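You operate a simulated robot arm through the tools that you are given. There is no shell and no other tool. Be economical: measure what you need, move in short steps, check, and stop when the job is done.

The job below is to be done with a simulated two-armed robot. You get a single attempt, and the scene is never put back.

## Task
Take the fan cover and leave it on the shelf one. Take the seven volt transformer on the test bench and put it away on the shelf two. Take the wood block one and leave it on the stock shelf four. Put the red diode on the shelf two away on the bench marked four. Fetch the master plug and stand it on top of the blue probe. The order is free. Set down upright: master plug.

The check looks at the end state, three seconds after you hand in, the way a careful person would. Anything else that was tipped, shoved, dropped, spilled or broken makes it a failure. Lids that push on must go on centred and level and be pressed home; caps that screw on are set level and turned clockwise until they are tight.

## Robot
Two 7-joint arms with two-finger parallel grippers on one trunk, on a base that drives. Base frame: it is fixed to the floor where the robot stands at the start and does not move with it; the origin is under the middle of the robot, x ahead of it, y to its left, z up. Readings come in mm, degrees, newtons and seconds.
The left shoulder is at the start at [50, 168, 1107], the right one opposite. With the tool pointing down near the work surface each hand reaches from about 200 to 660 mm from the robot's upright axis, wherever it stands, measured 20 degrees to its own side. Places, roughly: bench marked four [2300, -2100, 800]; blue probe [5500, 0, 750]; master plug [5250, -500, 1000]; red diode [-1500, 750, 750]; shelf one [-1600, 500, 400]; shelf two [-1600, 500, 800]; stock shelf four [-1600, -3600, 1300]. Payload 1.57 kg a hand.
The tool frame of a hand sits at the grasp point between the pads (the TCP): z along the fingers, y along the line on which they close. The tips reach 30 mm beyond it. Largest opening 80 mm; finger width 17, thickness 12; the body of the gripper, 40 by 82 mm, starts 80 mm behind the TCP.
Orientation is told as [roll, pitch, yaw] about the base's x, y, z axes, in that order, counted from this pose: with the fingers straight down and closing along the base's y, the tool's x points along the base's -x, its y along +y and its z along -z.

## Interface
- The arms move only by the tool play_rows. It takes "left_commands", "right_commands" or both (then of equal length, played together; a hand with none holds still); each is a list of rows, each a list of 6 numbers: the shift along the base's x, y, z in mm, then the turn, a rotation vector about the base's x, y, z in degrees. In form: [[tx, ty, tz, rx, ry, rz], ...]. A call has 1 to 20 rows; each row shifts and turns the commanded pose from where the row before left it. "left_jaw" and "right_jaw" are, for a hand that has rows, the finger opening in mm, from 0 to 80, set as the call begins (left out, the last holds). A row lasts 0.2 s, in which the tool goes at most 50 mm and 8.6 degrees; a call with a longer step from one row to the next is refused whole, and so is a gripper value outside its range. A pose out of reach is approached as far as the arm can. The call stops where the force on the tool passes 40 N (or 10 N more than at its start, if that is more) or the arm is blocked; 0.2 s more then pass. The fingers move at their own pace (about 45 mm/s each) and stop on an object; they squeeze with about 21 N. The grip force told is the motor's: it shows also when the fingers shut on nothing. Time passes only in rows, and 0.2 s behind the last, so rows that do not move let the fingers close. The reply holds the time, the measured pose of the TCP, the force on the tool along the base axes, the opening and the grip force, in the units named above and with some noise, with the torque about the TCP (base axes, N m) and any sound that the robot's microphone picked up, and new pictures: "views" is both (left out), scene, wrist or none (wrist: the cameras of the hands that moved).
- Cameras (640 x 400 px; columns grow to the right, rows downward): "scene" is now at [108.2, 45.1, 1293.3]; the picture's right is [0.61, -0.79, 0.00], its down [-0.56, -0.43, -0.71] and it looks along [0.56, 0.44, -0.70] (base axes); focal length 275 px, centre (320, 200). "left" rides on the left gripper at [72, 7, -122] in its tool frame; the picture's right is [-0.09, 1.00, 0.00], its down [-0.84, -0.08, -0.54] and it looks along [-0.54, -0.05, 0.84] (tool axes); focal length 238 px, centre (320, 200). "right" rides on the right gripper at [72, -7, -122] in its tool frame; the picture's right is [0.09, 1.00, 0.00], its down [-0.84, 0.08, -0.54] and it looks along [-0.54, 0.05, 0.84] (tool axes); focal length 238 px, centre (320, 200). There is no depth. A picture from a camera that has moved, and an enlarged one, comes with that camera's place and axes in the base frame and with its lens. The place of the scene camera against the robot may be out by one fixed shift of up to 18 mm in any direction.
- slide_trunk(by): slides the trunk up (or, below 0, down) by that many mm; the arms and the scene camera ride with it, the base frame stays. It gives what a move gives, with no picture.
- roll_base(legs): drives the robot by 1 to 6 legs, each [ahead, left, turn to the left] in mm, mm and degrees, along the robot's own axes; the way and the turn of a leg run together, so that a leg with both is an arc; at most 1500 mm and 180 degrees a leg. The arms and the cameras ride along, it lands a little off, and it stops where it bumps. It gives what a move gives, and a new picture of the scene camera.
- head_to(pan, tilt): turns the head with the scene camera to pan (to the left, within 80 degrees either way) and tilt (down, from -29 to 69), counted from straight ahead of the robot. It gives what a move gives, and a new picture of the scene camera.
- close_up(camera, box): a new picture of the part [left, top, right, bottom] of that camera's present view, enlarged. No time passes.
- close_job(): hands the job in; it is judged then, once.

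Work in short steps. Places have to be worked out from the pictures, the camera data and where the tool is seen: move nearer, look again, correct. Check each grasp and each placing, and mend what went wrong. You have 165 turns and 260 pictures in all, those below and enlarged ones among them. Open the grippers and draw the arms clear of the work before you hand the job in, unless the task says otherwise.

The tools are called after ">>>" by a JSON object that holds its "fn" and its "kwargs". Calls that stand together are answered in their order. play_rows: Moves the arms, as the interface text tells. Its arguments: {"type":"object","properties":{"left_commands":{"type":"array"},"left_jaw":{"type":"number"},"right_commands":{"type":"array"},"right_jaw":{"type":"number"},"views":{"type":"string","enum":["both","scene","wrist","none"]}},"required":[]} The other tools are called the same way: slide_trunk (by) slides the trunk up or down; roll_base (legs) drives the base; head_to (pan, tilt) turns the head that bears the scene camera; close_up (camera, box) takes an enlarged picture of a part of a camera's view; close_job () hands the job in.

At the start:

```text
clock: 0.0
left_eef_pos: [341.5, 448.0, 1008.8]
left_tool_rot: [-0.1, 0.0, 0.1]
left_contact_force: [0.2, 0.6, 0.0]
left_wrist_torque: [0.0, 0.05, 0.03]
left_finger_gap: 79.9
left_gripper_force: 0.0
right_eef_pos: [405.5, 63.4, 1098.1]
right_tool_rot: [0.0, 0.0, 0.0]
right_contact_force: [0.9, -0.4, -0.1]
right_wrist_torque: [-0.02, -0.02, 0.0]
right_finger_gap: 80.1
right_gripper_force: 0.2
trunk travel left (down, up): [-275.0, 168.0]
robot x, y, heading: [-1.8, -3.3, -0.1]
head pan, tilt: [37.8, 44.7]
```

scene: 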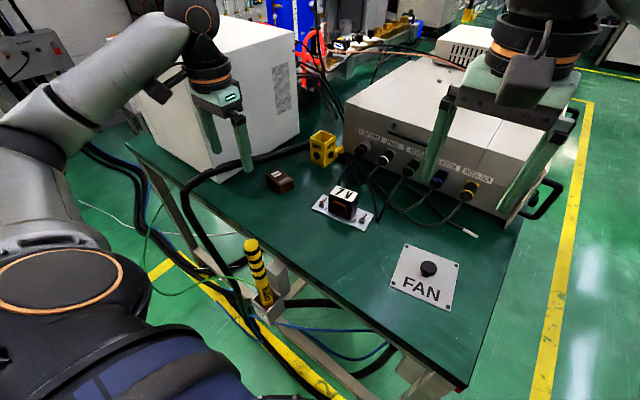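
right: 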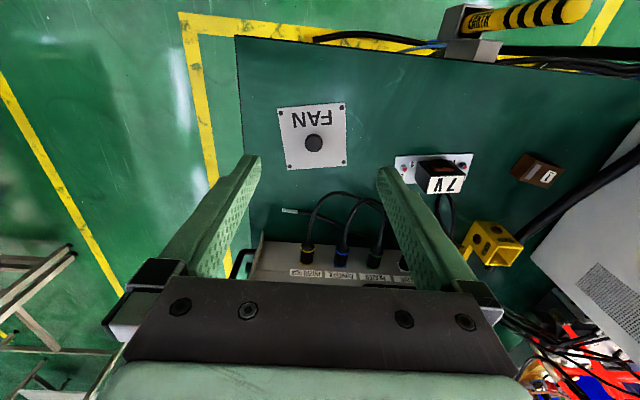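
left: 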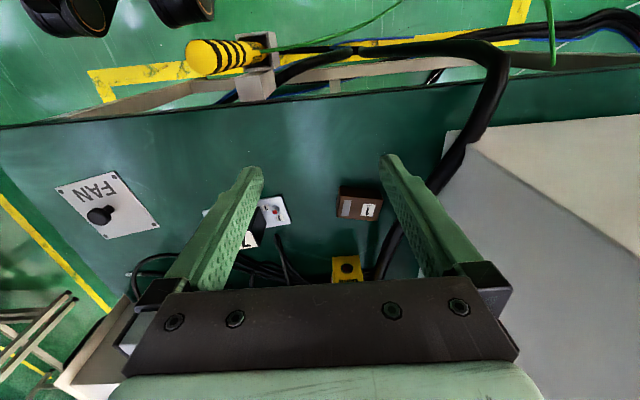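

I'll zoom in on the bench items to identify them before the first grasps.

>>> {"fn": "close_up", "kwargs": {"camera": "scene", "box": [240, 120, 480, 320]}}

>>> {"fn": "close_up", "kwargs": {"camera": "right", "box": [260, 80, 580, 280]}}

```text
2.00 times, centred on (360, 220) of scene
camera zoom: at [108.2, 45.1, 1293.3], right [0.61, -0.79, 0.0], down [-0.56, -0.43, -0.71], along [0.56, 0.44, -0.7], focal length 551 px, centre (240, 160)
```

zoom: 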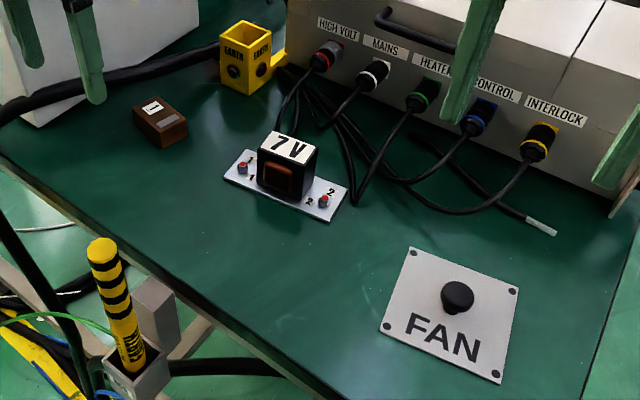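

```text
2.00 times, centred on (420, 180) of right
camera zoom: at [332.3, 57.0, 1220.4], right [-0.09, 1.0, 0.0], down [0.84, 0.08, 0.54], along [0.54, 0.05, -0.84], focal length 477 px, centre (120, 240)
```

zoom: 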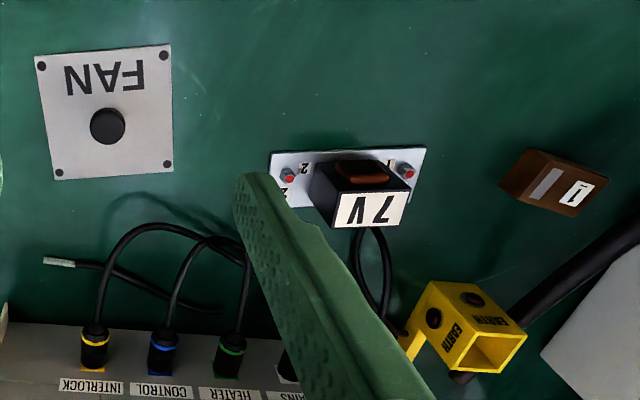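

The fan knob looks to be at about (477,58). The transformer body is at about (528,305), turned about +8°. I move the right hand over the knob and the left over the transformer, turned to close along x.

>>> {"fn": "play_rows", "kwargs": {"left_commands": [[18.7, -14.2, -7.9, 0, 0, -8.2], [18.7, -14.2, -7.9, 0, 0, -8.2], [18.7, -14.2, -7.9, 0, 0, -8.2], [18.7, -14.2, -7.9, 0, 0, -8.2], [18.7, -14.2, -7.9, 0, 0, -8.2], [18.7, -14.2, -7.9, 0, 0, -8.2], [18.7, -14.2, -7.9, 0, 0, -8.2], [18.7, -14.2, -7.9, 0, 0, -8.2], [18.7, -14.2, -7.9, 0, 0, -8.2], [18.7, -14.2, -7.9, 0, 0, -8.2]], "right_commands": [[7.3, -0.5, -19.8, 0, 0, 0], [7.3, -0.5, -19.8, 0, 0, 0], [7.3, -0.5, -19.8, 0, 0, 0], [7.3, -0.5, -19.8, 0, 0, 0], [7.3, -0.5, -19.8, 0, 0, 0], [7.3, -0.5, -19.8, 0, 0, 0], [7.3, -0.5, -19.8, 0, 0, 0], [7.3, -0.5, -19.8, 0, 0, 0], [7.3, -0.5, -19.8, 0, 0, 0], [7.3, -0.5, -19.8, 0, 0, 0]]}}

```text
clock: 2.2
left_eef_pos: [531.0, 306.4, 930.4]
left_tool_rot: [0.0, -0.1, -82.0]
left_contact_force: [0.8, 0.9, 0.1]
left_wrist_torque: [0.0, -0.02, 0.01]
left_finger_gap: 80.1
left_gripper_force: 0.1
right_eef_pos: [479.0, 57.8, 901.4]
right_tool_rot: [0.0, 0.1, 0.0]
right_contact_force: [0.2, 0.5, 0.3]
right_wrist_torque: [-0.02, -0.01, 0.03]
right_finger_gap: 79.8
right_gripper_force: 0.0
trunk travel left (down, up): [-275.0, 168.0]
robot x, y, heading: [-1.3, -0.4, -0.0]
head pan, tilt: [37.8, 44.7]
camera scene: at [108.5, 44.9, 1293.3], right [0.61, -0.79, 0.0], down [-0.56, -0.43, -0.71], along [0.56, 0.44, -0.7], focal length 275 px, centre (320, 200)
camera right: at [405.5, 51.7, 1021.9], right [-0.09, 1.0, 0.0], down [0.84, 0.08, 0.54], along [0.54, 0.05, -0.84], focal length 238 px, centre (320, 200)
camera left: at [528.7, 378.1, 1052.9], right [1.0, 0.05, 0.0], down [0.04, -0.84, 0.54], along [0.03, -0.54, -0.84], focal length 238 px, centre (320, 200)
```

scene: 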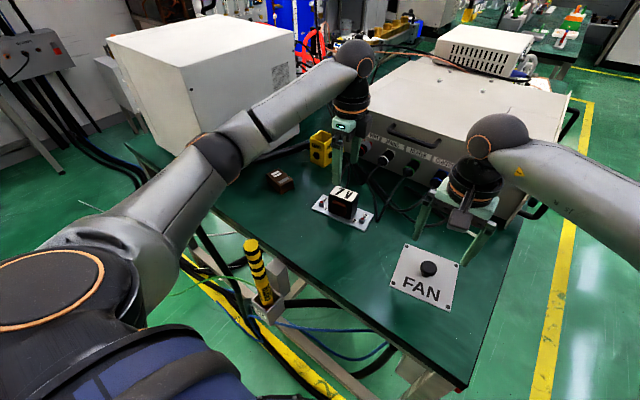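
right: 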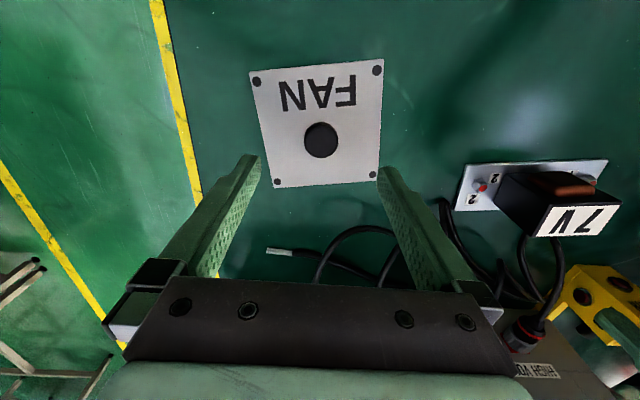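
left: 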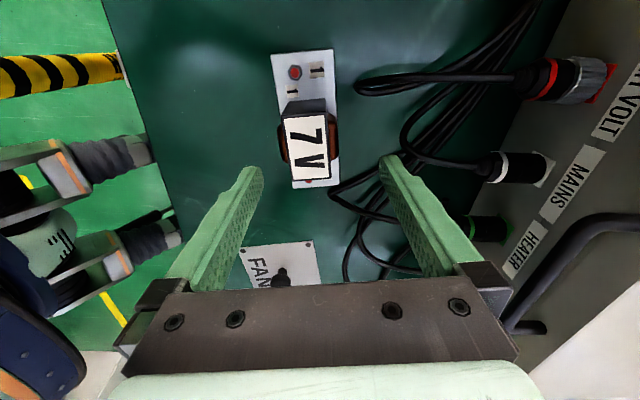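

Triangulating gives the transformer top at about z 845, centred near (522,300), and confirms the knob at (477,58). I descend with both hands.

>>> {"fn": "play_rows", "kwargs": {"left_commands": [[-9.0, -6.0, -20, 0, 0, 0], [0, 0, -30, 0, 0, 0], [0, 0, -26, 0, 0, 0], [0, 0, -16, 0, 0, 0], [0, 0, -10, 0, 0, 0]], "right_commands": [[-2, 0, -20, 0, 0, 0], [0, 0, -25, 0, 0, 0], [0, 0, -20, 0, 0, 0], [0, 0, -13, 0, 0, 0], [0, 0, -5, 0, 0, 0]]}}

```text
clock: 3.4
left_eef_pos: [522.1, 299.5, 829.4]
left_tool_rot: [0.0, -0.1, -81.9]
left_contact_force: [-0.2, -0.1, -0.3]
left_wrist_torque: [-0.02, 0.0, 0.01]
left_finger_gap: 80.4
left_gripper_force: 0.0
right_eef_pos: [475.4, 58.6, 818.7]
right_tool_rot: [0.1, 0.0, -0.1]
right_contact_force: [-0.1, 0.2, 0.1]
right_wrist_torque: [0.01, 0.01, 0.01]
right_finger_gap: 80.3
right_gripper_force: 0.2
trunk travel left (down, up): [-275.0, 168.0]
robot x, y, heading: [1.8, -3.4, -0.1]
head pan, tilt: [37.8, 44.7]
camera scene: at [108.3, 45.1, 1293.3], right [0.61, -0.79, 0.0], down [-0.56, -0.43, -0.71], along [0.56, 0.44, -0.7], focal length 275 px, centre (320, 200)
camera right: at [403.0, 52.3, 939.4], right [-0.09, 1.0, 0.0], down [0.84, 0.08, 0.54], along [0.54, 0.05, -0.84], focal length 238 px, centre (320, 200)
camera left: at [519.0, 372.4, 950.7], right [1.0, 0.05, 0.0], down [0.04, -0.84, 0.54], along [0.03, -0.54, -0.84], focal length 238 px, centre (320, 200)
```

scene: 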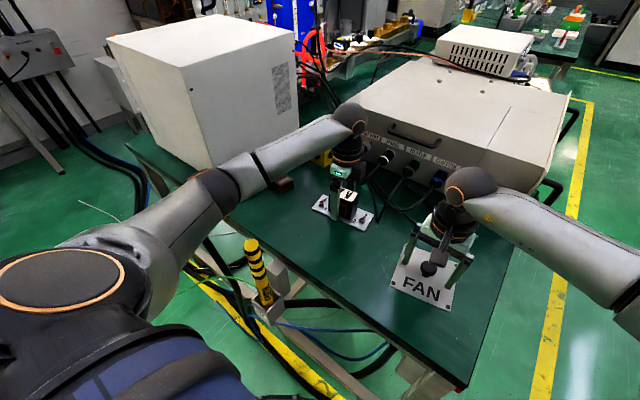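
right: 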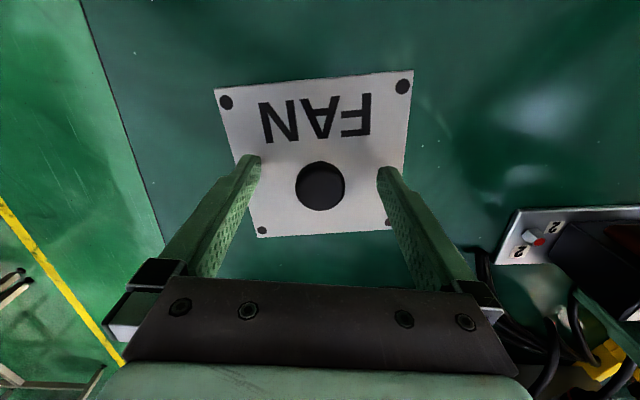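
left: 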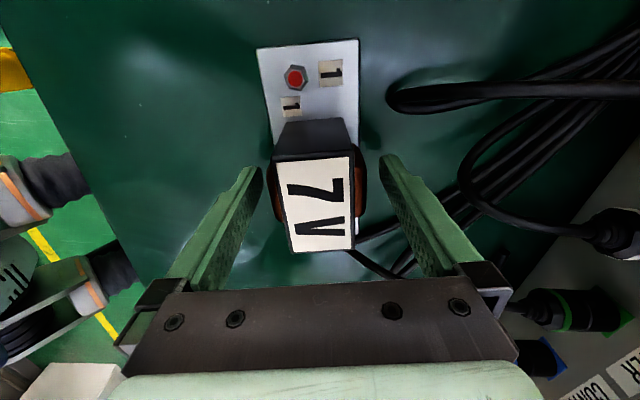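

Both objects sit centred between the fingers. I close both grippers.

>>> {"fn": "play_rows", "kwargs": {"left_commands": [[0, 0, 0, 0, 0, 0], [0, 0, 0, 0, 0, 0], [0, 0, 0, 0, 0, 0], [0, 0, 0, 0, 0, 0]], "right_commands": [[0, 0, 0, 0, 0, 0], [0, 0, 0, 0, 0, 0], [0, 0, 0, 0, 0, 0], [0, 0, 0, 0, 0, 0]], "left_jaw": 0, "right_jaw": 0, "views": "none"}}

>>> {"fn": "play_rows", "kwargs": {"left_commands": [[0, 0, 15, 0, 0, 0], [0, 0, 25, 0, 0, 0], [0, 0, 40, 0, 0, 0], [0, 0, 40, 0, 0, 0]], "right_commands": [[0, 0, 15, 0, 0, 0], [0, 0, 25, 0, 0, 0], [0, 0, 40, 0, 0, 0], [0, 0, 40, 0, 0, 0]]}}

```text
clock: 4.4
left_eef_pos: [520.3, 299.8, 829.2]
left_tool_rot: [0.0, 0.0, -81.9]
left_contact_force: [-3.4, -0.7, 0.4]
left_wrist_torque: [-0.05, 0.16, 0.0]
left_finger_gap: 58.2
left_gripper_force: 21.1
right_eef_pos: [476.1, 59.4, 818.7]
right_tool_rot: [0.0, -0.1, 0.1]
right_contact_force: [-0.9, 0.4, 0.2]
right_wrist_torque: [-0.03, -0.02, -0.02]
right_finger_gap: 30.6
right_gripper_force: 21.5
trunk travel left (down, up): [-275.0, 168.0]
robot x, y, heading: [-0.2, 2.6, -0.1]
head pan, tilt: [37.8, 44.7]
```

```text
clock: 5.4
left_eef_pos: [520.3, 300.3, 948.5]
left_tool_rot: [-0.1, 0.2, -82.0]
left_contact_force: [0.1, 0.0, -9.7]
left_wrist_torque: [0.03, -0.04, 0.02]
left_finger_gap: 58.1
left_gripper_force: 20.6
right_eef_pos: [475.4, 59.0, 936.8]
right_tool_rot: [0.0, 0.0, 0.2]
right_contact_force: [-0.2, 0.8, -1.5]
right_wrist_torque: [-0.01, -0.01, -0.03]
right_finger_gap: 30.7
right_gripper_force: 20.8
trunk travel left (down, up): [-275.0, 168.0]
robot x, y, heading: [1.5, -1.3, 0.3]
head pan, tilt: [37.8, 44.7]
camera scene: at [108.5, 45.4, 1293.2], right [0.61, -0.79, 0.0], down [-0.56, -0.43, -0.71], along [0.56, 0.44, -0.7], focal length 275 px, centre (320, 200)
camera right: at [402.4, 52.2, 1059.3], right [-0.09, 1.0, 0.0], down [0.84, 0.08, 0.54], along [0.54, 0.05, -0.84], focal length 238 px, centre (320, 200)
camera left: at [518.4, 372.8, 1070.2], right [1.0, 0.05, 0.0], down [0.04, -0.84, 0.54], along [0.02, -0.54, -0.84], focal length 238 px, centre (320, 200)
```

scene: 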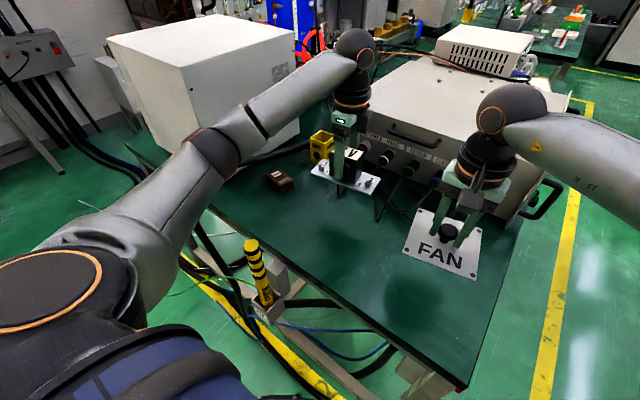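
right: 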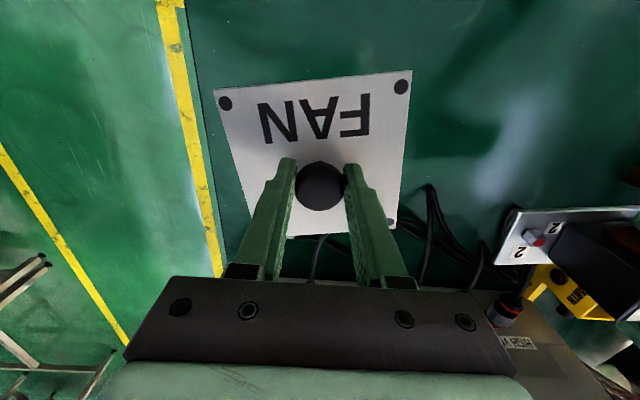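
left: 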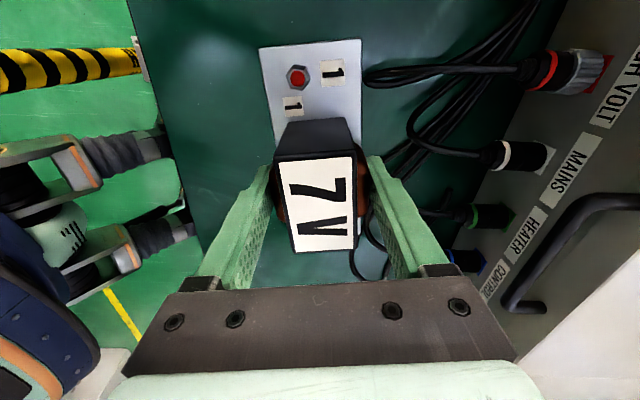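

Both objects are held. I raise and draw in the arms, then look left and right before driving.

>>> {"fn": "play_rows", "kwargs": {"left_commands": [[0, 0, 40, 0, 0, 0], [-20, 0, 40, 0, 0, 0], [-40, 10, 20, 0, 0, 0], [-40, 10, 0, 0, 0, 0], [-40, 10, 0, 0, 0, 0]], "right_commands": [[0, 0, 40, 0, 0, 0], [-20, -30, 40, 0, 0, 0], [-30, -40, 20, 0, 0, 0], [-30, -40, 0, 0, 0, 0], [-30, -40, 0, 0, 0, 0]], "views": "none"}}

>>> {"fn": "head_to", "kwargs": {"pan": 80, "tilt": 15}}

>>> {"fn": "head_to", "kwargs": {"pan": -70, "tilt": 15}}

```text
refused: row 2 steps farther than a row can; nothing moved
```

```text
clock: 6.5
left_eef_pos: [521.3, 301.1, 948.2]
left_tool_rot: [-0.1, 0.0, -81.9]
left_contact_force: [-0.5, -0.5, -10.1]
left_wrist_torque: [-0.01, 0.01, -0.04]
left_finger_gap: 57.9
left_gripper_force: 21.1
right_eef_pos: [476.3, 58.9, 936.1]
right_tool_rot: [-0.1, 0.1, 0.0]
right_contact_force: [0.0, 0.4, -1.9]
right_wrist_torque: [0.02, 0.03, -0.03]
right_finger_gap: 30.6
right_gripper_force: 21.3
trunk travel left (down, up): [-275.0, 168.0]
robot x, y, heading: [1.7, 0.4, -0.0]
head pan, tilt: [80.0, 15.0]
camera scene: at [61.1, 87.6, 1339.6], right [0.98, -0.17, 0.0], down [-0.05, -0.26, -0.97], along [0.17, 0.95, -0.26], focal length 275 px, centre (320, 200)
```

scene: 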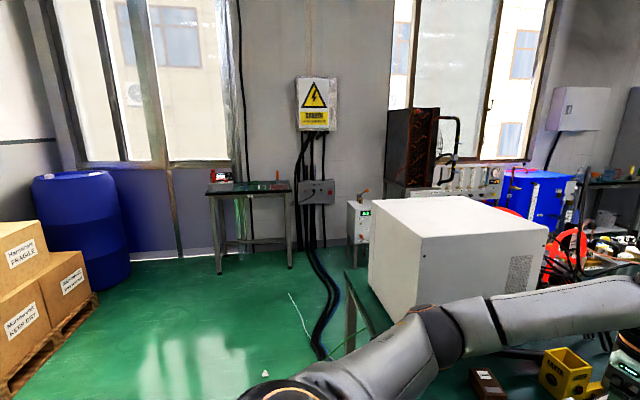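

```text
clock: 8.8
left_eef_pos: [520.9, 300.2, 947.9]
left_tool_rot: [-0.2, 0.0, -81.9]
left_contact_force: [-0.6, -0.4, -10.0]
left_wrist_torque: [0.03, 0.01, 0.02]
left_finger_gap: 57.9
left_gripper_force: 21.0
right_eef_pos: [476.1, 58.5, 937.3]
right_tool_rot: [0.0, 0.1, 0.0]
right_contact_force: [-0.2, -0.5, -1.8]
right_wrist_torque: [0.0, 0.02, 0.01]
right_finger_gap: 30.6
right_gripper_force: 21.4
trunk travel left (down, up): [-275.0, 168.0]
robot x, y, heading: [1.3, 4.4, -0.1]
head pan, tilt: [-70.0, 15.0]
camera scene: at [76.8, -92.1, 1339.7], right [-0.94, -0.34, 0.0], down [-0.09, 0.24, -0.97], along [0.33, -0.91, -0.26], focal length 275 px, centre (320, 200)
```

scene: 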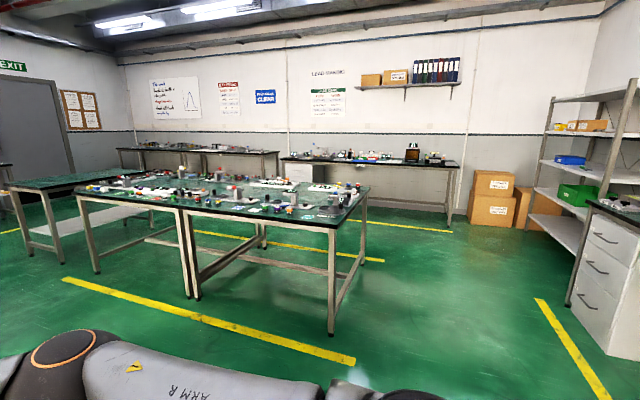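

Row 2 was over the limit, so I resend the move in smaller steps.

>>> {"fn": "play_rows", "kwargs": {"left_commands": [[0, 0, 40, 0, 0, 0], [-20, 0, 40, 0, 0, 0], [-40, 10, 20, 0, 0, 0], [-40, 10, 0, 0, 0, 0], [-40, 10, 0, 0, 0, 0]], "right_commands": [[0, 0, 40, 0, 0, 0], [-20, -20, 40, 0, 0, 0], [-25, -35, 20, 0, 0, 0], [-25, -40, 0, 0, 0, 0], [-25, -40, 0, 0, 0, 0]], "views": "none"}}

>>> {"fn": "roll_base", "kwargs": {"legs": [[-350, 0, 0], [0, 0, 120]]}}

```text
clock: 10.0
left_eef_pos: [379.8, 331.0, 1049.5]
left_tool_rot: [0.0, -0.1, -81.9]
left_contact_force: [0.6, 0.3, -9.1]
left_wrist_torque: [0.06, -0.03, 0.02]
left_finger_gap: 58.2
left_gripper_force: 21.5
right_eef_pos: [380.1, -76.2, 1037.3]
right_tool_rot: [0.0, -0.1, 0.0]
right_contact_force: [-0.6, -0.4, -1.0]
right_wrist_torque: [-0.02, 0.02, 0.01]
right_finger_gap: 30.4
right_gripper_force: 21.6
trunk travel left (down, up): [-275.0, 168.0]
robot x, y, heading: [0.2, 1.7, 0.2]
head pan, tilt: [-70.0, 15.0]
```

```text
clock: 17.3
left_eef_pos: [-830.9, 161.1, 1048.0]
left_tool_rot: [0.0, -0.1, 38.4]
left_contact_force: [-0.7, -0.6, -10.4]
left_wrist_torque: [-0.01, 0.0, 0.01]
left_finger_gap: 57.7
left_gripper_force: 21.3
right_eef_pos: [-479.0, 366.2, 1037.3]
right_tool_rot: [0.0, 0.0, 120.3]
right_contact_force: [0.0, 0.3, -2.4]
right_wrist_torque: [-0.02, 0.03, 0.05]
right_finger_gap: 30.7
right_gripper_force: 21.0
trunk travel left (down, up): [-275.0, 168.0]
robot x, y, heading: [-351.1, 3.3, 120.1]
head pan, tilt: [-70.0, 15.0]
camera scene: at [-309.6, 101.1, 1339.8], right [0.77, -0.64, 0.0], down [-0.16, -0.2, -0.97], along [0.62, 0.74, -0.26], focal length 275 px, centre (320, 200)
```

scene: 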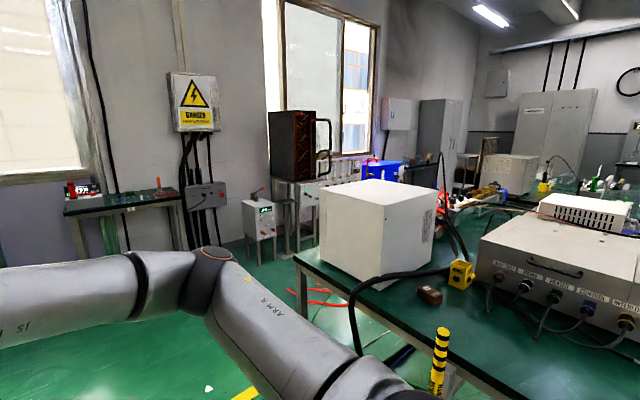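

I look toward the shelves.

>>> {"fn": "head_to", "kwargs": {"pan": 42, "tilt": 20}}

```text
clock: 19.2
left_eef_pos: [-829.9, 161.6, 1049.0]
left_tool_rot: [-0.1, 0.0, 38.4]
left_contact_force: [-0.1, -1.1, -9.2]
left_wrist_torque: [0.03, 0.0, -0.02]
left_finger_gap: 57.7
left_gripper_force: 21.0
right_eef_pos: [-478.4, 366.2, 1036.8]
right_tool_rot: [0.0, 0.1, 120.4]
right_contact_force: [-0.6, -0.8, -1.3]
right_wrist_torque: [-0.01, 0.01, 0.03]
right_finger_gap: 30.3
right_gripper_force: 21.4
trunk travel left (down, up): [-275.0, 168.0]
robot x, y, heading: [-347.6, 1.2, 120.4]
head pan, tilt: [42.0, 20.0]
camera scene: at [-457.9, 57.6, 1331.5], right [0.3, 0.95, 0.0], down [0.33, -0.1, -0.94], along [-0.89, 0.29, -0.34], focal length 275 px, centre (320, 200)
```

scene: 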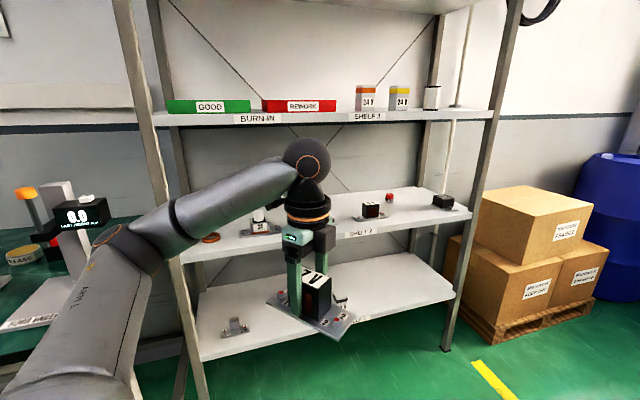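

>>> {"fn": "close_up", "kwargs": {"camera": "scene", "box": [140, 80, 520, 360]}}

```text
1.43 times, centred on (330, 220) of scene
camera zoom: at [-457.9, 57.6, 1331.5], right [0.3, 0.95, 0.0], down [0.33, -0.1, -0.94], along [-0.89, 0.29, -0.34], focal length 393 px, centre (306, 171)
```

zoom: 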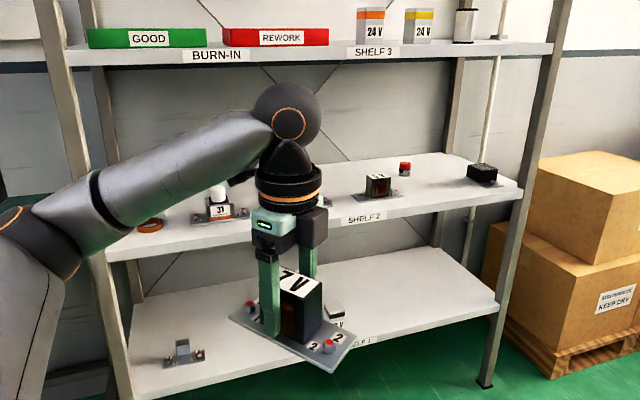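

The rack faces +x; "SHELF 2" is the middle shelf with the small red diode near its back right, and "SHELF 1" is the bottom one. I turn to face it squarely and come to about x=-750.

>>> {"fn": "roll_base", "kwargs": {"legs": [[0, 0, 59.6], [380, -560, 0]]}}

>>> {"fn": "head_to", "kwargs": {"pan": 0, "tilt": 35}}

```text
clock: 25.6
left_eef_pos: [-1113.6, 231.4, 1048.2]
left_tool_rot: [-0.1, 0.0, 97.8]
left_contact_force: [-0.5, -0.3, -9.2]
left_wrist_torque: [0.01, -0.01, 0.02]
left_finger_gap: 57.9
left_gripper_force: 20.8
right_eef_pos: [-1111.9, 637.6, 1037.2]
right_tool_rot: [0.0, 0.2, 179.7]
right_contact_force: [1.1, 0.8, -1.0]
right_wrist_torque: [0.03, 0.0, 0.01]
right_finger_gap: 30.3
right_gripper_force: 20.9
trunk travel left (down, up): [-275.0, 168.0]
robot x, y, heading: [-730.5, 560.1, 179.9]
head pan, tilt: [42.0, 20.0]
camera scene: at [-837.5, 492.7, 1331.5], right [-0.67, 0.75, 0.0], down [0.26, 0.23, -0.94], along [-0.7, -0.62, -0.34], focal length 275 px, centre (320, 200)
```

scene: 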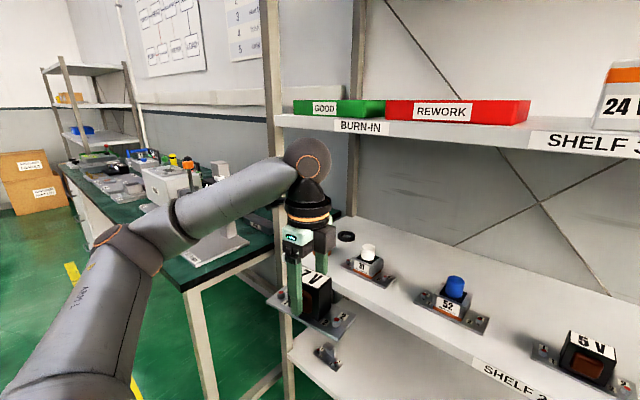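

```text
clock: 26.7
left_eef_pos: [-1114.1, 230.8, 1048.8]
left_tool_rot: [-0.2, 0.0, 97.7]
left_contact_force: [0.2, 0.1, -8.7]
left_wrist_torque: [-0.01, -0.01, 0.0]
left_finger_gap: 57.8
left_gripper_force: 21.5
right_eef_pos: [-1111.1, 637.6, 1036.5]
right_tool_rot: [0.0, 0.0, 179.8]
right_contact_force: [1.1, -0.5, -1.7]
right_wrist_torque: [0.01, -0.03, 0.01]
right_finger_gap: 30.2
right_gripper_force: 21.5
trunk travel left (down, up): [-275.0, 168.0]
robot x, y, heading: [-732.1, 561.1, 179.5]
head pan, tilt: [0.0, 35.0]
camera scene: at [-855.9, 554.8, 1307.7], right [0.0, 1.0, 0.0], down [0.57, 0.0, -0.82], along [-0.82, 0.0, -0.57], focal length 275 px, centre (320, 200)
```

scene: 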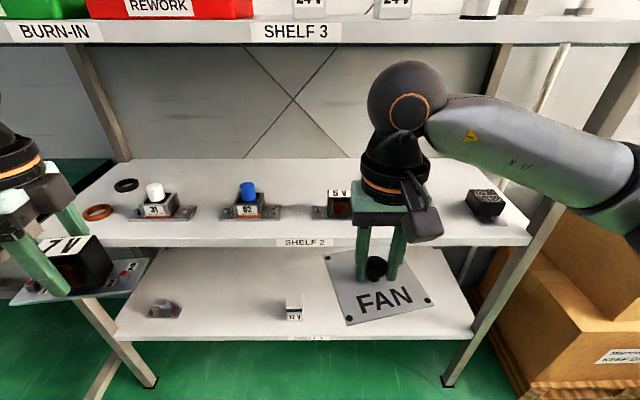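

Triangulating the shelf labels puts the rack's front edge at x≈-1347, shelf 2 at z≈850 and shelf 1 at z≈410. The fan goes to shelf 1 at the free right side. I lower the trunk, draw the left hand back and bring the right hand down before rolling in.

>>> {"fn": "slide_trunk", "kwargs": {"by": -270}}

>>> {"fn": "play_rows", "kwargs": {"left_commands": [[20, 0, 0, 0, 0, 0], [20, 0, 0, 0, 0, 0], [20, 0, 0, 0, 0, 0], [20, 0, 20, 0, 0, 0], [0, 0, 20, 0, 0, 0], [0, 0, 20, 0, 0, 0]], "right_commands": [[0, 10, -40, 0, 0, 0], [0, 10, -40, 0, 0, 0], [0, 10, -40, 0, 0, 0], [0, 10, -40, 0, 0, 0], [0, 20, -40, 0, 0, 0], [0, 20, -40, 0, 0, 0]]}}

```text
clock: 29.4
left_eef_pos: [-1114.1, 230.7, 779.4]
left_tool_rot: [0.0, 0.0, 97.9]
left_contact_force: [-0.2, -0.9, -9.5]
left_wrist_torque: [-0.03, 0.02, 0.01]
left_finger_gap: 57.7
left_gripper_force: 21.1
right_eef_pos: [-1112.2, 637.1, 767.7]
right_tool_rot: [0.0, 0.0, 179.6]
right_contact_force: [-0.5, 0.0, -0.8]
right_wrist_torque: [0.01, 0.0, -0.01]
right_finger_gap: 30.5
right_gripper_force: 21.5
trunk travel left (down, up): [-5.0, 438.0]
robot x, y, heading: [-733.1, 557.5, 180.0]
head pan, tilt: [0.0, 35.0]
```

```text
clock: 30.8
left_eef_pos: [-1034.0, 230.5, 837.8]
left_tool_rot: [-0.2, 0.0, 97.8]
left_contact_force: [0.2, 0.3, -9.4]
left_wrist_torque: [-0.01, -0.01, 0.03]
left_finger_gap: 57.7
left_gripper_force: 21.4
right_eef_pos: [-1110.9, 717.1, 527.7]
right_tool_rot: [0.0, -0.1, 179.8]
right_contact_force: [0.0, 0.2, -1.0]
right_wrist_torque: [-0.01, 0.0, -0.02]
right_finger_gap: 30.5
right_gripper_force: 21.0
trunk travel left (down, up): [-5.0, 438.0]
robot x, y, heading: [-729.9, 559.2, 179.8]
head pan, tilt: [0.0, 35.0]
camera scene: at [-855.6, 554.9, 1037.7], right [0.01, 1.0, 0.0], down [0.57, 0.0, -0.82], along [-0.82, 0.0, -0.57], focal length 275 px, centre (320, 200)
camera right: at [-1040.0, 724.0, 648.9], right [0.09, -1.0, 0.0], down [-0.84, -0.07, 0.54], along [-0.54, -0.05, -0.84], focal length 238 px, centre (320, 200)
camera left: at [-1029.4, 158.1, 960.2], right [-1.0, -0.04, 0.0], down [-0.04, 0.84, 0.54], along [-0.02, 0.54, -0.84], focal length 238 px, centre (320, 200)
```

scene: 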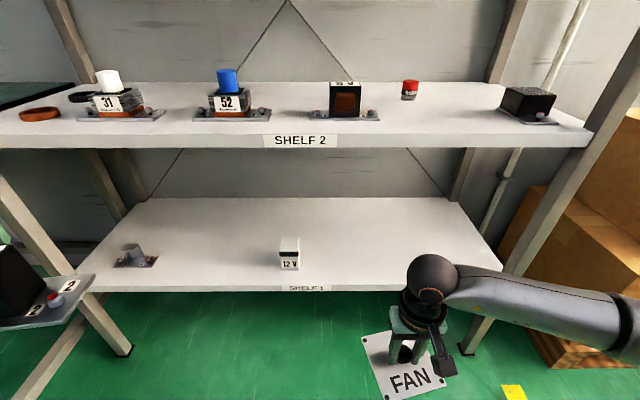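
right: 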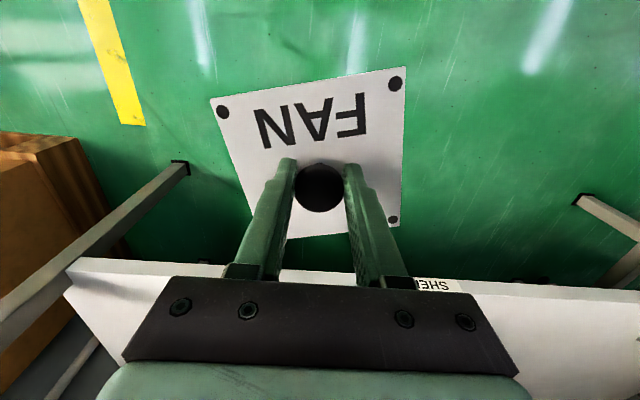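
left: 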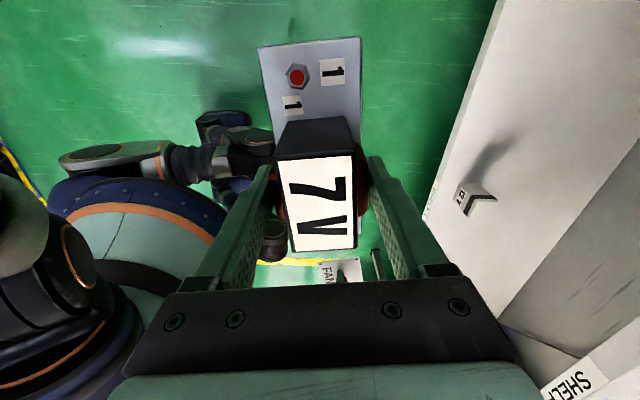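

The shelf 1 top comes out at z≈386–395 and the underside of shelf 2 at ≈812. I lower the right hand a little so it enters well between the two, then roll ahead.

>>> {"fn": "play_rows", "kwargs": {"right_commands": [[0, 0, -30, 0, 0, 0], [0, 0, -30, 0, 0, 0]], "views": "none"}}

>>> {"fn": "roll_base", "kwargs": {"legs": [[225, 0, 0]]}}

```text
clock: 31.4
left_eef_pos: [-1033.4, 231.1, 838.9]
left_tool_rot: [-0.1, -0.1, 97.9]
left_contact_force: [0.9, -1.0, -9.8]
left_wrist_torque: [0.0, 0.01, -0.01]
left_finger_gap: 57.9
left_gripper_force: 20.8
right_eef_pos: [-1112.4, 715.8, 467.8]
right_tool_rot: [-0.1, 0.1, 179.8]
right_contact_force: [-0.2, 0.4, -0.5]
right_wrist_torque: [-0.02, -0.01, 0.01]
right_finger_gap: 30.1
right_gripper_force: 21.2
trunk travel left (down, up): [-5.0, 438.0]
robot x, y, heading: [-730.8, 560.9, 179.5]
head pan, tilt: [0.0, 35.0]
```

```text
clock: 33.1
left_eef_pos: [-1258.0, 231.4, 838.4]
left_tool_rot: [-0.1, 0.1, 97.9]
left_contact_force: [0.4, 0.2, -9.0]
left_wrist_torque: [0.03, 0.02, -0.02]
left_finger_gap: 57.9
left_gripper_force: 21.0
right_eef_pos: [-1335.7, 717.3, 467.4]
right_tool_rot: [0.0, 0.0, 179.9]
right_contact_force: [0.2, -0.3, -0.8]
right_wrist_torque: [-0.01, -0.01, 0.01]
right_finger_gap: 30.4
right_gripper_force: 20.4
trunk travel left (down, up): [-5.0, 438.0]
robot x, y, heading: [-952.5, 558.8, 179.4]
head pan, tilt: [0.0, 35.0]
camera scene: at [-1080.0, 556.0, 1037.7], right [0.0, 1.0, 0.0], down [0.57, 0.0, -0.82], along [-0.82, 0.0, -0.57], focal length 275 px, centre (320, 200)
```

scene: 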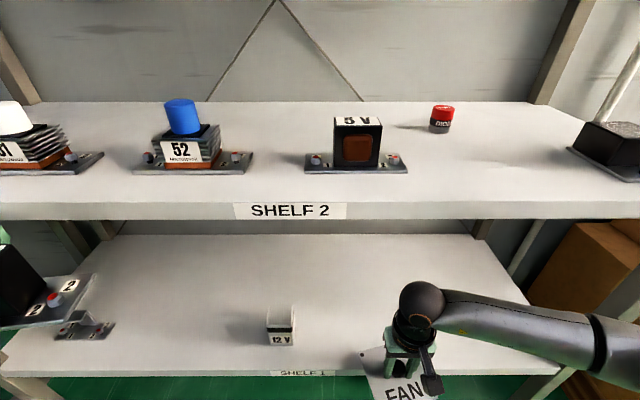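

The fan sits at the front of shelf 1 with room around it. I push it in by 100 mm and start lowering.

>>> {"fn": "play_rows", "kwargs": {"right_commands": [[-25, 0, 0, 0, 0, 0], [-25, 0, 0, 0, 0, 0], [-25, 0, 0, 0, 0, 0], [-25, 0, 0, 0, 0, 0], [0, 0, -10, 0, 0, 0], [0, 0, -10, 0, 0, 0]]}}

```text
clock: 34.5
left_eef_pos: [-1258.1, 231.7, 838.3]
left_tool_rot: [-0.1, 0.0, 97.9]
left_contact_force: [0.1, -0.1, -9.0]
left_wrist_torque: [0.02, 0.01, -0.01]
left_finger_gap: 57.8
left_gripper_force: 20.7
right_eef_pos: [-1434.9, 718.4, 446.7]
right_tool_rot: [-0.1, -0.1, 179.8]
right_contact_force: [0.7, 0.0, -1.6]
right_wrist_torque: [0.05, -0.03, 0.0]
right_finger_gap: 30.8
right_gripper_force: 20.8
trunk travel left (down, up): [-5.0, 438.0]
robot x, y, heading: [-960.6, 562.6, 179.8]
head pan, tilt: [0.0, 35.0]
camera scene: at [-1080.1, 556.0, 1037.7], right [0.0, 1.0, 0.0], down [0.57, 0.0, -0.82], along [-0.82, 0.0, -0.57], focal length 275 px, centre (320, 200)
camera right: at [-1365.1, 724.2, 568.9], right [0.09, -1.0, 0.0], down [-0.84, -0.07, 0.54], along [-0.54, -0.05, -0.84], focal length 238 px, centre (320, 200)
```

scene: 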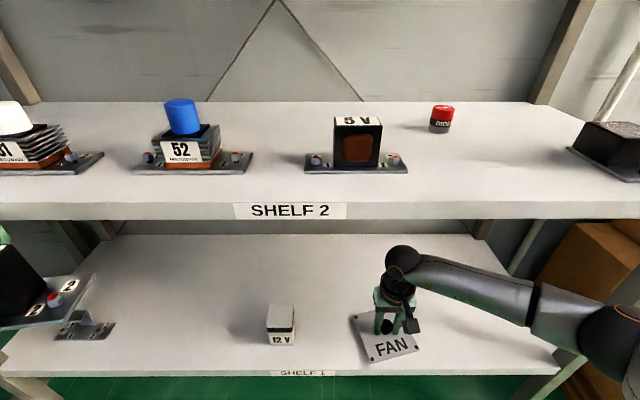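
right: 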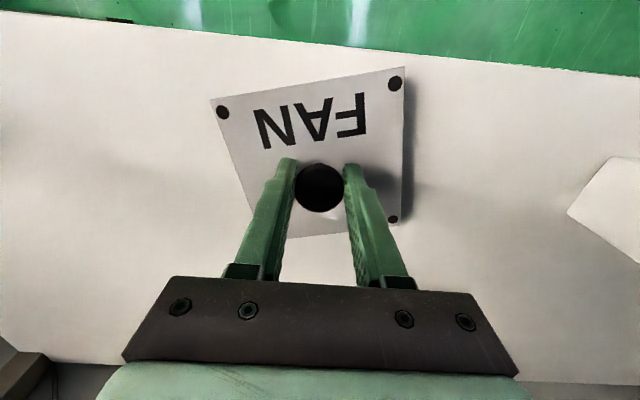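

The plate is fully over the shelf. I move it 15 mm deeper and descend in small steps to feel contact.

>>> {"fn": "play_rows", "kwargs": {"right_commands": [[-15, 0, 0, 0, 0, 0], [0, 0, -4, 0, 0, 0], [0, 0, -3, 0, 0, 0], [0, 0, -3, 0, 0, 0], [0, 0, -2, 0, 0, 0]], "views": "none"}}

```text
clock: 35.8
left_eef_pos: [-1256.9, 231.2, 839.5]
left_tool_rot: [0.1, -0.1, 97.8]
left_contact_force: [0.0, 0.0, -9.4]
left_wrist_torque: [0.0, 0.05, -0.01]
left_finger_gap: 57.9
left_gripper_force: 21.5
right_eef_pos: [-1450.9, 717.0, 438.4]
right_tool_rot: [-0.1, -0.1, 179.7]
right_contact_force: [5.4, 2.3, 16.9]
right_wrist_torque: [0.04, -0.05, -0.05]
right_finger_gap: 30.6
right_gripper_force: 20.5
trunk travel left (down, up): [-5.0, 438.0]
robot x, y, heading: [-950.1, 559.3, 179.7]
head pan, tilt: [0.0, 35.0]
```

Contact at TCP z 438, so shelf 1's top is at about 400. I release, lift a little and back out.

>>> {"fn": "play_rows", "kwargs": {"right_commands": [[0, 0, 0, 0, 0, 0], [0, 0, 0, 0, 0, 0], [0, 0, 15, 0, 0, 0], [0, 0, 25, 0, 0, 0], [0, 0, 20, 0, 0, 0], [40, 0, 0, 0, 0, 0], [45, 0, 0, 0, 0, 0], [45, 0, 0, 0, 0, 0], [45, 0, 0, 0, 0, 0]], "right_jaw": 70, "views": "scene"}}

```text
clock: 37.8
left_eef_pos: [-1258.2, 231.6, 838.1]
left_tool_rot: [-0.1, 0.0, 97.8]
left_contact_force: [0.1, -0.6, -9.9]
left_wrist_torque: [0.01, 0.05, -0.01]
left_finger_gap: 58.0
left_gripper_force: 20.8
right_eef_pos: [-1275.8, 718.6, 495.8]
right_tool_rot: [0.1, 0.1, 179.8]
right_contact_force: [0.0, 0.3, 0.2]
right_wrist_torque: [0.03, -0.03, -0.02]
right_finger_gap: 70.3
right_gripper_force: 0.0
trunk travel left (down, up): [-5.0, 438.0]
robot x, y, heading: [-954.3, 560.4, 180.0]
head pan, tilt: [0.0, 35.0]
camera scene: at [-1080.1, 556.0, 1037.7], right [0.0, 1.0, 0.0], down [0.57, 0.0, -0.82], along [-0.82, 0.0, -0.57], focal length 275 px, centre (320, 200)
```

scene: 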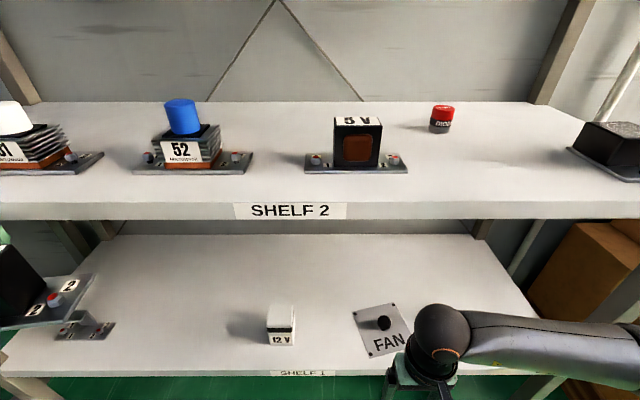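

The fan is set on shelf 1. Next I take the red diode at about (-1590,783). I back the right hand off a bit, raise the trunk, lift the right hand and lower the left hand below shelf 3.

>>> {"fn": "play_rows", "kwargs": {"right_commands": [[25, 0, 0, 0, 0, 0], [25, 0, 0, 0, 0, 0]], "views": "none"}}

>>> {"fn": "slide_trunk", "kwargs": {"by": 300}}

>>> {"fn": "play_rows", "kwargs": {"left_commands": [[0, 0, -35, 0, 0, 0], [0, 0, -35, 0, 0, 0], [0, 0, -35, 0, 0, 0], [0, 0, -35, 0, 0, 0], [0, 0, -20, 0, 0, 0]], "right_commands": [[0, 0, 40, 0, 0, 0], [0, 0, 40, 0, 0, 0], [0, 0, 40, 0, 0, 0], [0, 0, 40, 0, 0, 0], [0, 0, 10, 0, 0, 0]], "views": "none"}}

>>> {"fn": "roll_base", "kwargs": {"legs": [[75, 0, 0]]}}

```text
clock: 38.4
left_eef_pos: [-1258.7, 230.7, 839.2]
left_tool_rot: [-0.1, 0.1, 97.9]
left_contact_force: [-0.7, -0.2, -10.7]
left_wrist_torque: [0.02, 0.01, 0.03]
left_finger_gap: 57.7
left_gripper_force: 21.0
right_eef_pos: [-1226.1, 717.9, 495.6]
right_tool_rot: [0.0, 0.0, 179.7]
right_contact_force: [0.0, -0.4, 1.7]
right_wrist_torque: [0.02, 0.01, -0.02]
right_finger_gap: 70.0
right_gripper_force: 0.0
trunk travel left (down, up): [-5.0, 438.0]
robot x, y, heading: [-953.7, 563.5, 179.9]
head pan, tilt: [0.0, 35.0]
```

```text
clock: 41.4
left_eef_pos: [-1257.8, 231.2, 1139.5]
left_tool_rot: [0.0, 0.0, 97.9]
left_contact_force: [0.2, -0.1, -10.4]
left_wrist_torque: [-0.06, 0.02, 0.0]
left_finger_gap: 58.1
left_gripper_force: 20.8
right_eef_pos: [-1225.7, 718.2, 795.8]
right_tool_rot: [0.0, 0.0, 179.8]
right_contact_force: [0.0, 0.6, -0.3]
right_wrist_torque: [-0.01, 0.0, -0.01]
right_finger_gap: 70.1
right_gripper_force: 0.1
trunk travel left (down, up): [-305.0, 138.0]
robot x, y, heading: [-957.0, 559.6, 179.5]
head pan, tilt: [0.0, 35.0]
```

```text
clock: 42.5
left_eef_pos: [-1257.5, 230.7, 978.9]
left_tool_rot: [0.0, 0.1, 97.8]
left_contact_force: [-0.1, -0.5, -9.7]
left_wrist_torque: [0.0, 0.03, 0.0]
left_finger_gap: 58.1
left_gripper_force: 20.4
right_eef_pos: [-1226.7, 718.7, 965.7]
right_tool_rot: [0.1, 0.0, 179.7]
right_contact_force: [-0.3, -0.3, 0.6]
right_wrist_torque: [0.02, 0.05, 0.02]
right_finger_gap: 69.7
right_gripper_force: 0.1
trunk travel left (down, up): [-305.0, 138.0]
robot x, y, heading: [-953.7, 562.5, 180.0]
head pan, tilt: [0.0, 35.0]
```

```text
clock: 43.6
left_eef_pos: [-1334.2, 231.7, 978.2]
left_tool_rot: [-0.1, 0.0, 97.8]
left_contact_force: [-1.1, 0.2, -9.6]
left_wrist_torque: [-0.03, 0.0, -0.03]
left_finger_gap: 57.9
left_gripper_force: 21.1
right_eef_pos: [-1302.5, 718.3, 963.2]
right_tool_rot: [0.0, 0.1, 179.8]
right_contact_force: [1.1, 0.1, -0.1]
right_wrist_torque: [-0.03, 0.0, -0.03]
right_finger_gap: 69.7
right_gripper_force: 0.0
trunk travel left (down, up): [-305.0, 138.0]
robot x, y, heading: [-1025.1, 557.9, 179.6]
head pan, tilt: [0.0, 35.0]
camera scene: at [-1155.8, 556.2, 1337.6], right [0.0, 1.0, 0.0], down [0.57, 0.0, -0.82], along [-0.82, 0.0, -0.57], focal length 275 px, centre (320, 200)
```

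scene: 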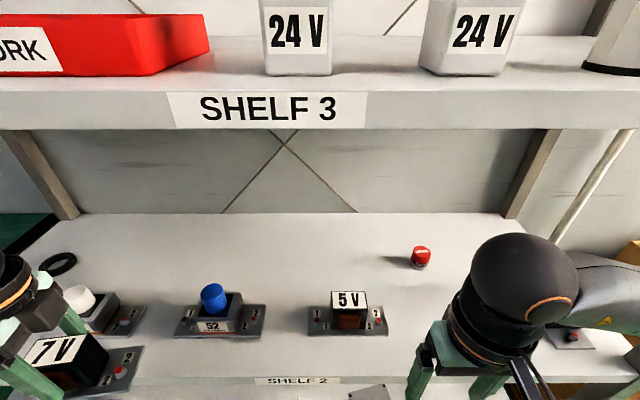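

I move the right hand under shelf 3 and over shelf 2 toward the diode at about (-1592,788), staying low, for a wrist view.

>>> {"fn": "play_rows", "kwargs": {"right_commands": [[0, 10, -25, 0, 0, 0], [-40, 10, 0, 0, 0, 0], [-40, 10, 0, 0, 0, 0], [-40, 10, 0, 0, 0, 0], [-40, 10, 0, 0, 0, 0], [-40, 10, 0, 0, 0, 0], [-37, 7, 0, 0, 0, 0]]}}

```text
clock: 45.2
left_eef_pos: [-1332.3, 231.8, 978.3]
left_tool_rot: [-0.1, 0.0, 97.8]
left_contact_force: [0.1, 0.8, -10.5]
left_wrist_torque: [-0.01, 0.01, 0.02]
left_finger_gap: 57.9
left_gripper_force: 21.7
right_eef_pos: [-1536.6, 786.0, 940.0]
right_tool_rot: [0.0, 0.1, 179.8]
right_contact_force: [0.5, -0.3, 0.5]
right_wrist_torque: [-0.01, -0.01, 0.01]
right_finger_gap: 70.2
right_gripper_force: 0.0
trunk travel left (down, up): [-305.0, 138.0]
robot x, y, heading: [-1031.4, 562.6, 179.6]
head pan, tilt: [0.0, 35.0]
camera scene: at [-1155.2, 556.1, 1337.6], right [0.0, 1.0, 0.0], down [0.57, 0.0, -0.82], along [-0.82, 0.0, -0.57], focal length 275 px, centre (320, 200)
camera right: at [-1467.1, 792.5, 1061.1], right [0.09, -1.0, 0.0], down [-0.84, -0.08, 0.54], along [-0.54, -0.05, -0.84], focal length 238 px, centre (320, 200)
```

scene: 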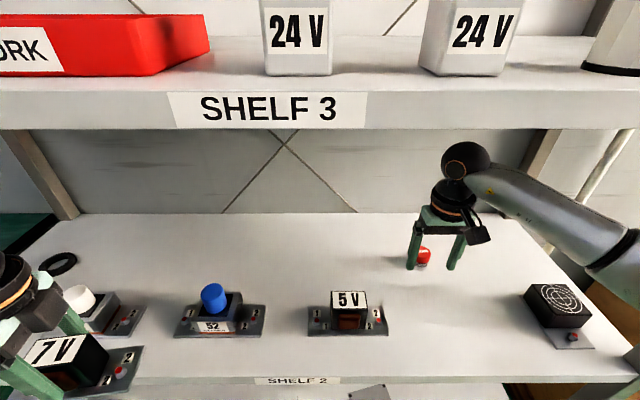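
right: 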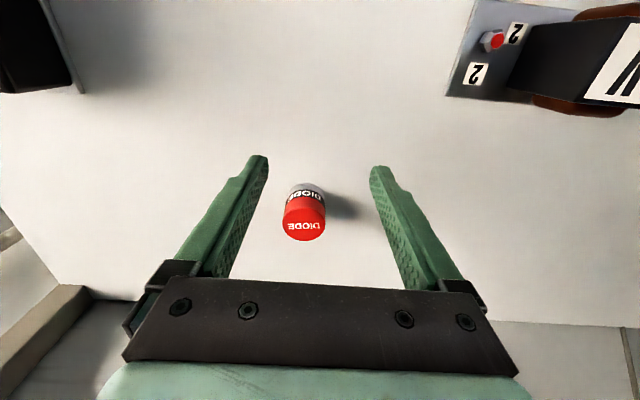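

The diode centre is at about (-1603,795), roughly 39 mm wide. I move over it and descend.

>>> {"fn": "play_rows", "kwargs": {"right_commands": [[-33, 5, 0, 0, 0, 0], [-33, 4, 0, 0, 0, 0], [0, 0, -20, 0, 0, 0], [0, 0, -18, 0, 0, 0], [0, 0, -12, 0, 0, 0]], "views": "wrist"}}

```text
clock: 46.4
left_eef_pos: [-1332.4, 231.1, 980.1]
left_tool_rot: [-0.1, 0.0, 97.8]
left_contact_force: [-0.4, -0.1, -10.4]
left_wrist_torque: [0.01, 0.01, -0.03]
left_finger_gap: 57.7
left_gripper_force: 21.3
right_eef_pos: [-1603.8, 795.6, 889.4]
right_tool_rot: [-0.1, 0.0, 179.7]
right_contact_force: [0.7, 0.0, 1.3]
right_wrist_torque: [-0.01, 0.02, 0.03]
right_finger_gap: 70.0
right_gripper_force: 0.1
trunk travel left (down, up): [-305.0, 138.0]
robot x, y, heading: [-1031.4, 561.7, 179.5]
head pan, tilt: [0.0, 35.0]
camera right: at [-1533.4, 801.5, 1010.6], right [0.09, -1.0, 0.0], down [-0.84, -0.07, 0.54], along [-0.54, -0.05, -0.84], focal length 238 px, centre (320, 200)
```

right: 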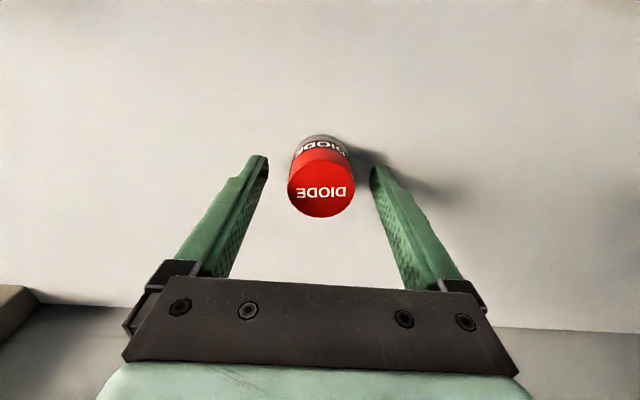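

The diode is centred between the fingers. I close and lift.

>>> {"fn": "play_rows", "kwargs": {"right_commands": [[0, 0, 0, 0, 0, 0], [0, 0, 0, 0, 0, 0], [0, 0, 0, 0, 0, 0], [0, 0, 0, 0, 0, 0], [0, 0, 15, 0, 0, 0], [0, 0, 20, 0, 0, 0], [0, 0, 20, 0, 0, 0]], "right_jaw": 0, "views": "wrist"}}

```text
clock: 48.0
left_eef_pos: [-1332.7, 231.9, 979.5]
left_tool_rot: [-0.1, 0.0, 97.8]
left_contact_force: [0.6, -0.3, -9.4]
left_wrist_torque: [-0.02, -0.02, 0.03]
left_finger_gap: 57.7
left_gripper_force: 21.1
right_eef_pos: [-1603.3, 795.4, 943.6]
right_tool_rot: [0.0, 0.2, 179.8]
right_contact_force: [0.1, -0.3, -1.8]
right_wrist_torque: [0.03, 0.01, -0.01]
right_finger_gap: 39.3
right_gripper_force: 20.4
trunk travel left (down, up): [-305.0, 138.0]
robot x, y, heading: [-1030.5, 560.5, 179.8]
head pan, tilt: [0.0, 35.0]
camera right: at [-1533.0, 801.9, 1066.0], right [0.09, -1.0, 0.0], down [-0.84, -0.07, 0.54], along [-0.54, -0.05, -0.84], focal length 238 px, centre (320, 200)
```

right: 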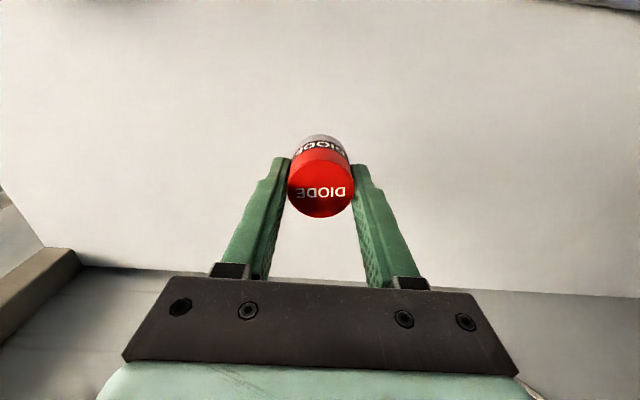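

The diode is held. I draw the right hand out of the shelf, then shift the base right so the left hand reaches the free spot at about (-1440,830).

>>> {"fn": "play_rows", "kwargs": {"right_commands": [[42, -5, 0, 0, 0, 0], [42, -5, 0, 0, 0, 0], [42, -5, 0, 0, 0, 0], [42, -5, 0, 0, 0, 0], [42, -5, 0, 0, 0, 0], [42, 0, 0, 0, 0, 0], [42, 0, 0, 0, 0, 0]], "views": "none"}}

>>> {"fn": "roll_base", "kwargs": {"legs": [[-30, -290, 0]]}}

```text
clock: 49.6
left_eef_pos: [-1332.0, 232.0, 978.4]
left_tool_rot: [-0.2, 0.0, 97.8]
left_contact_force: [0.9, 0.5, -9.6]
left_wrist_torque: [-0.01, -0.02, 0.02]
left_finger_gap: 57.8
left_gripper_force: 21.1
right_eef_pos: [-1309.7, 768.4, 944.1]
right_tool_rot: [-0.1, 0.1, 179.7]
right_contact_force: [-0.4, -1.3, -1.5]
right_wrist_torque: [0.0, 0.04, 0.01]
right_finger_gap: 39.5
right_gripper_force: 20.7
trunk travel left (down, up): [-305.0, 138.0]
robot x, y, heading: [-1027.3, 564.9, 179.5]
head pan, tilt: [0.0, 35.0]
```

```text
clock: 51.6
left_eef_pos: [-1300.8, 521.0, 978.9]
left_tool_rot: [-0.1, 0.0, 97.9]
left_contact_force: [-0.5, -0.1, -9.2]
left_wrist_torque: [-0.01, -0.01, 0.02]
left_finger_gap: 57.8
left_gripper_force: 21.2
right_eef_pos: [-1279.2, 1060.0, 943.6]
right_tool_rot: [0.0, 0.0, 179.8]
right_contact_force: [-0.6, -0.2, -0.9]
right_wrist_torque: [0.03, 0.02, -0.01]
right_finger_gap: 39.2
right_gripper_force: 21.1
trunk travel left (down, up): [-305.0, 138.0]
robot x, y, heading: [-1000.9, 849.0, 180.0]
head pan, tilt: [0.0, 35.0]
camera scene: at [-1123.5, 846.6, 1337.7], right [0.0, 1.0, 0.0], down [0.57, 0.0, -0.82], along [-0.82, 0.0, -0.57], focal length 275 px, centre (320, 200)
```

scene: 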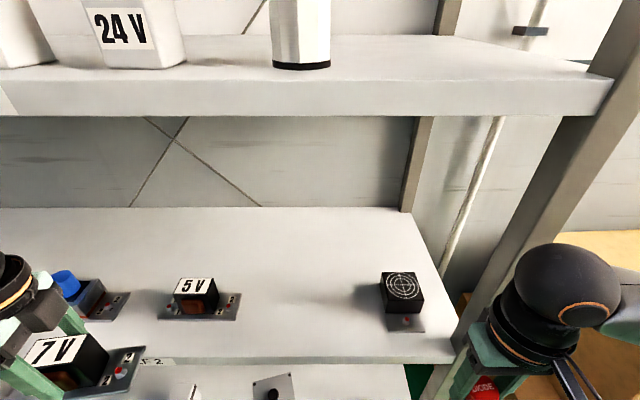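

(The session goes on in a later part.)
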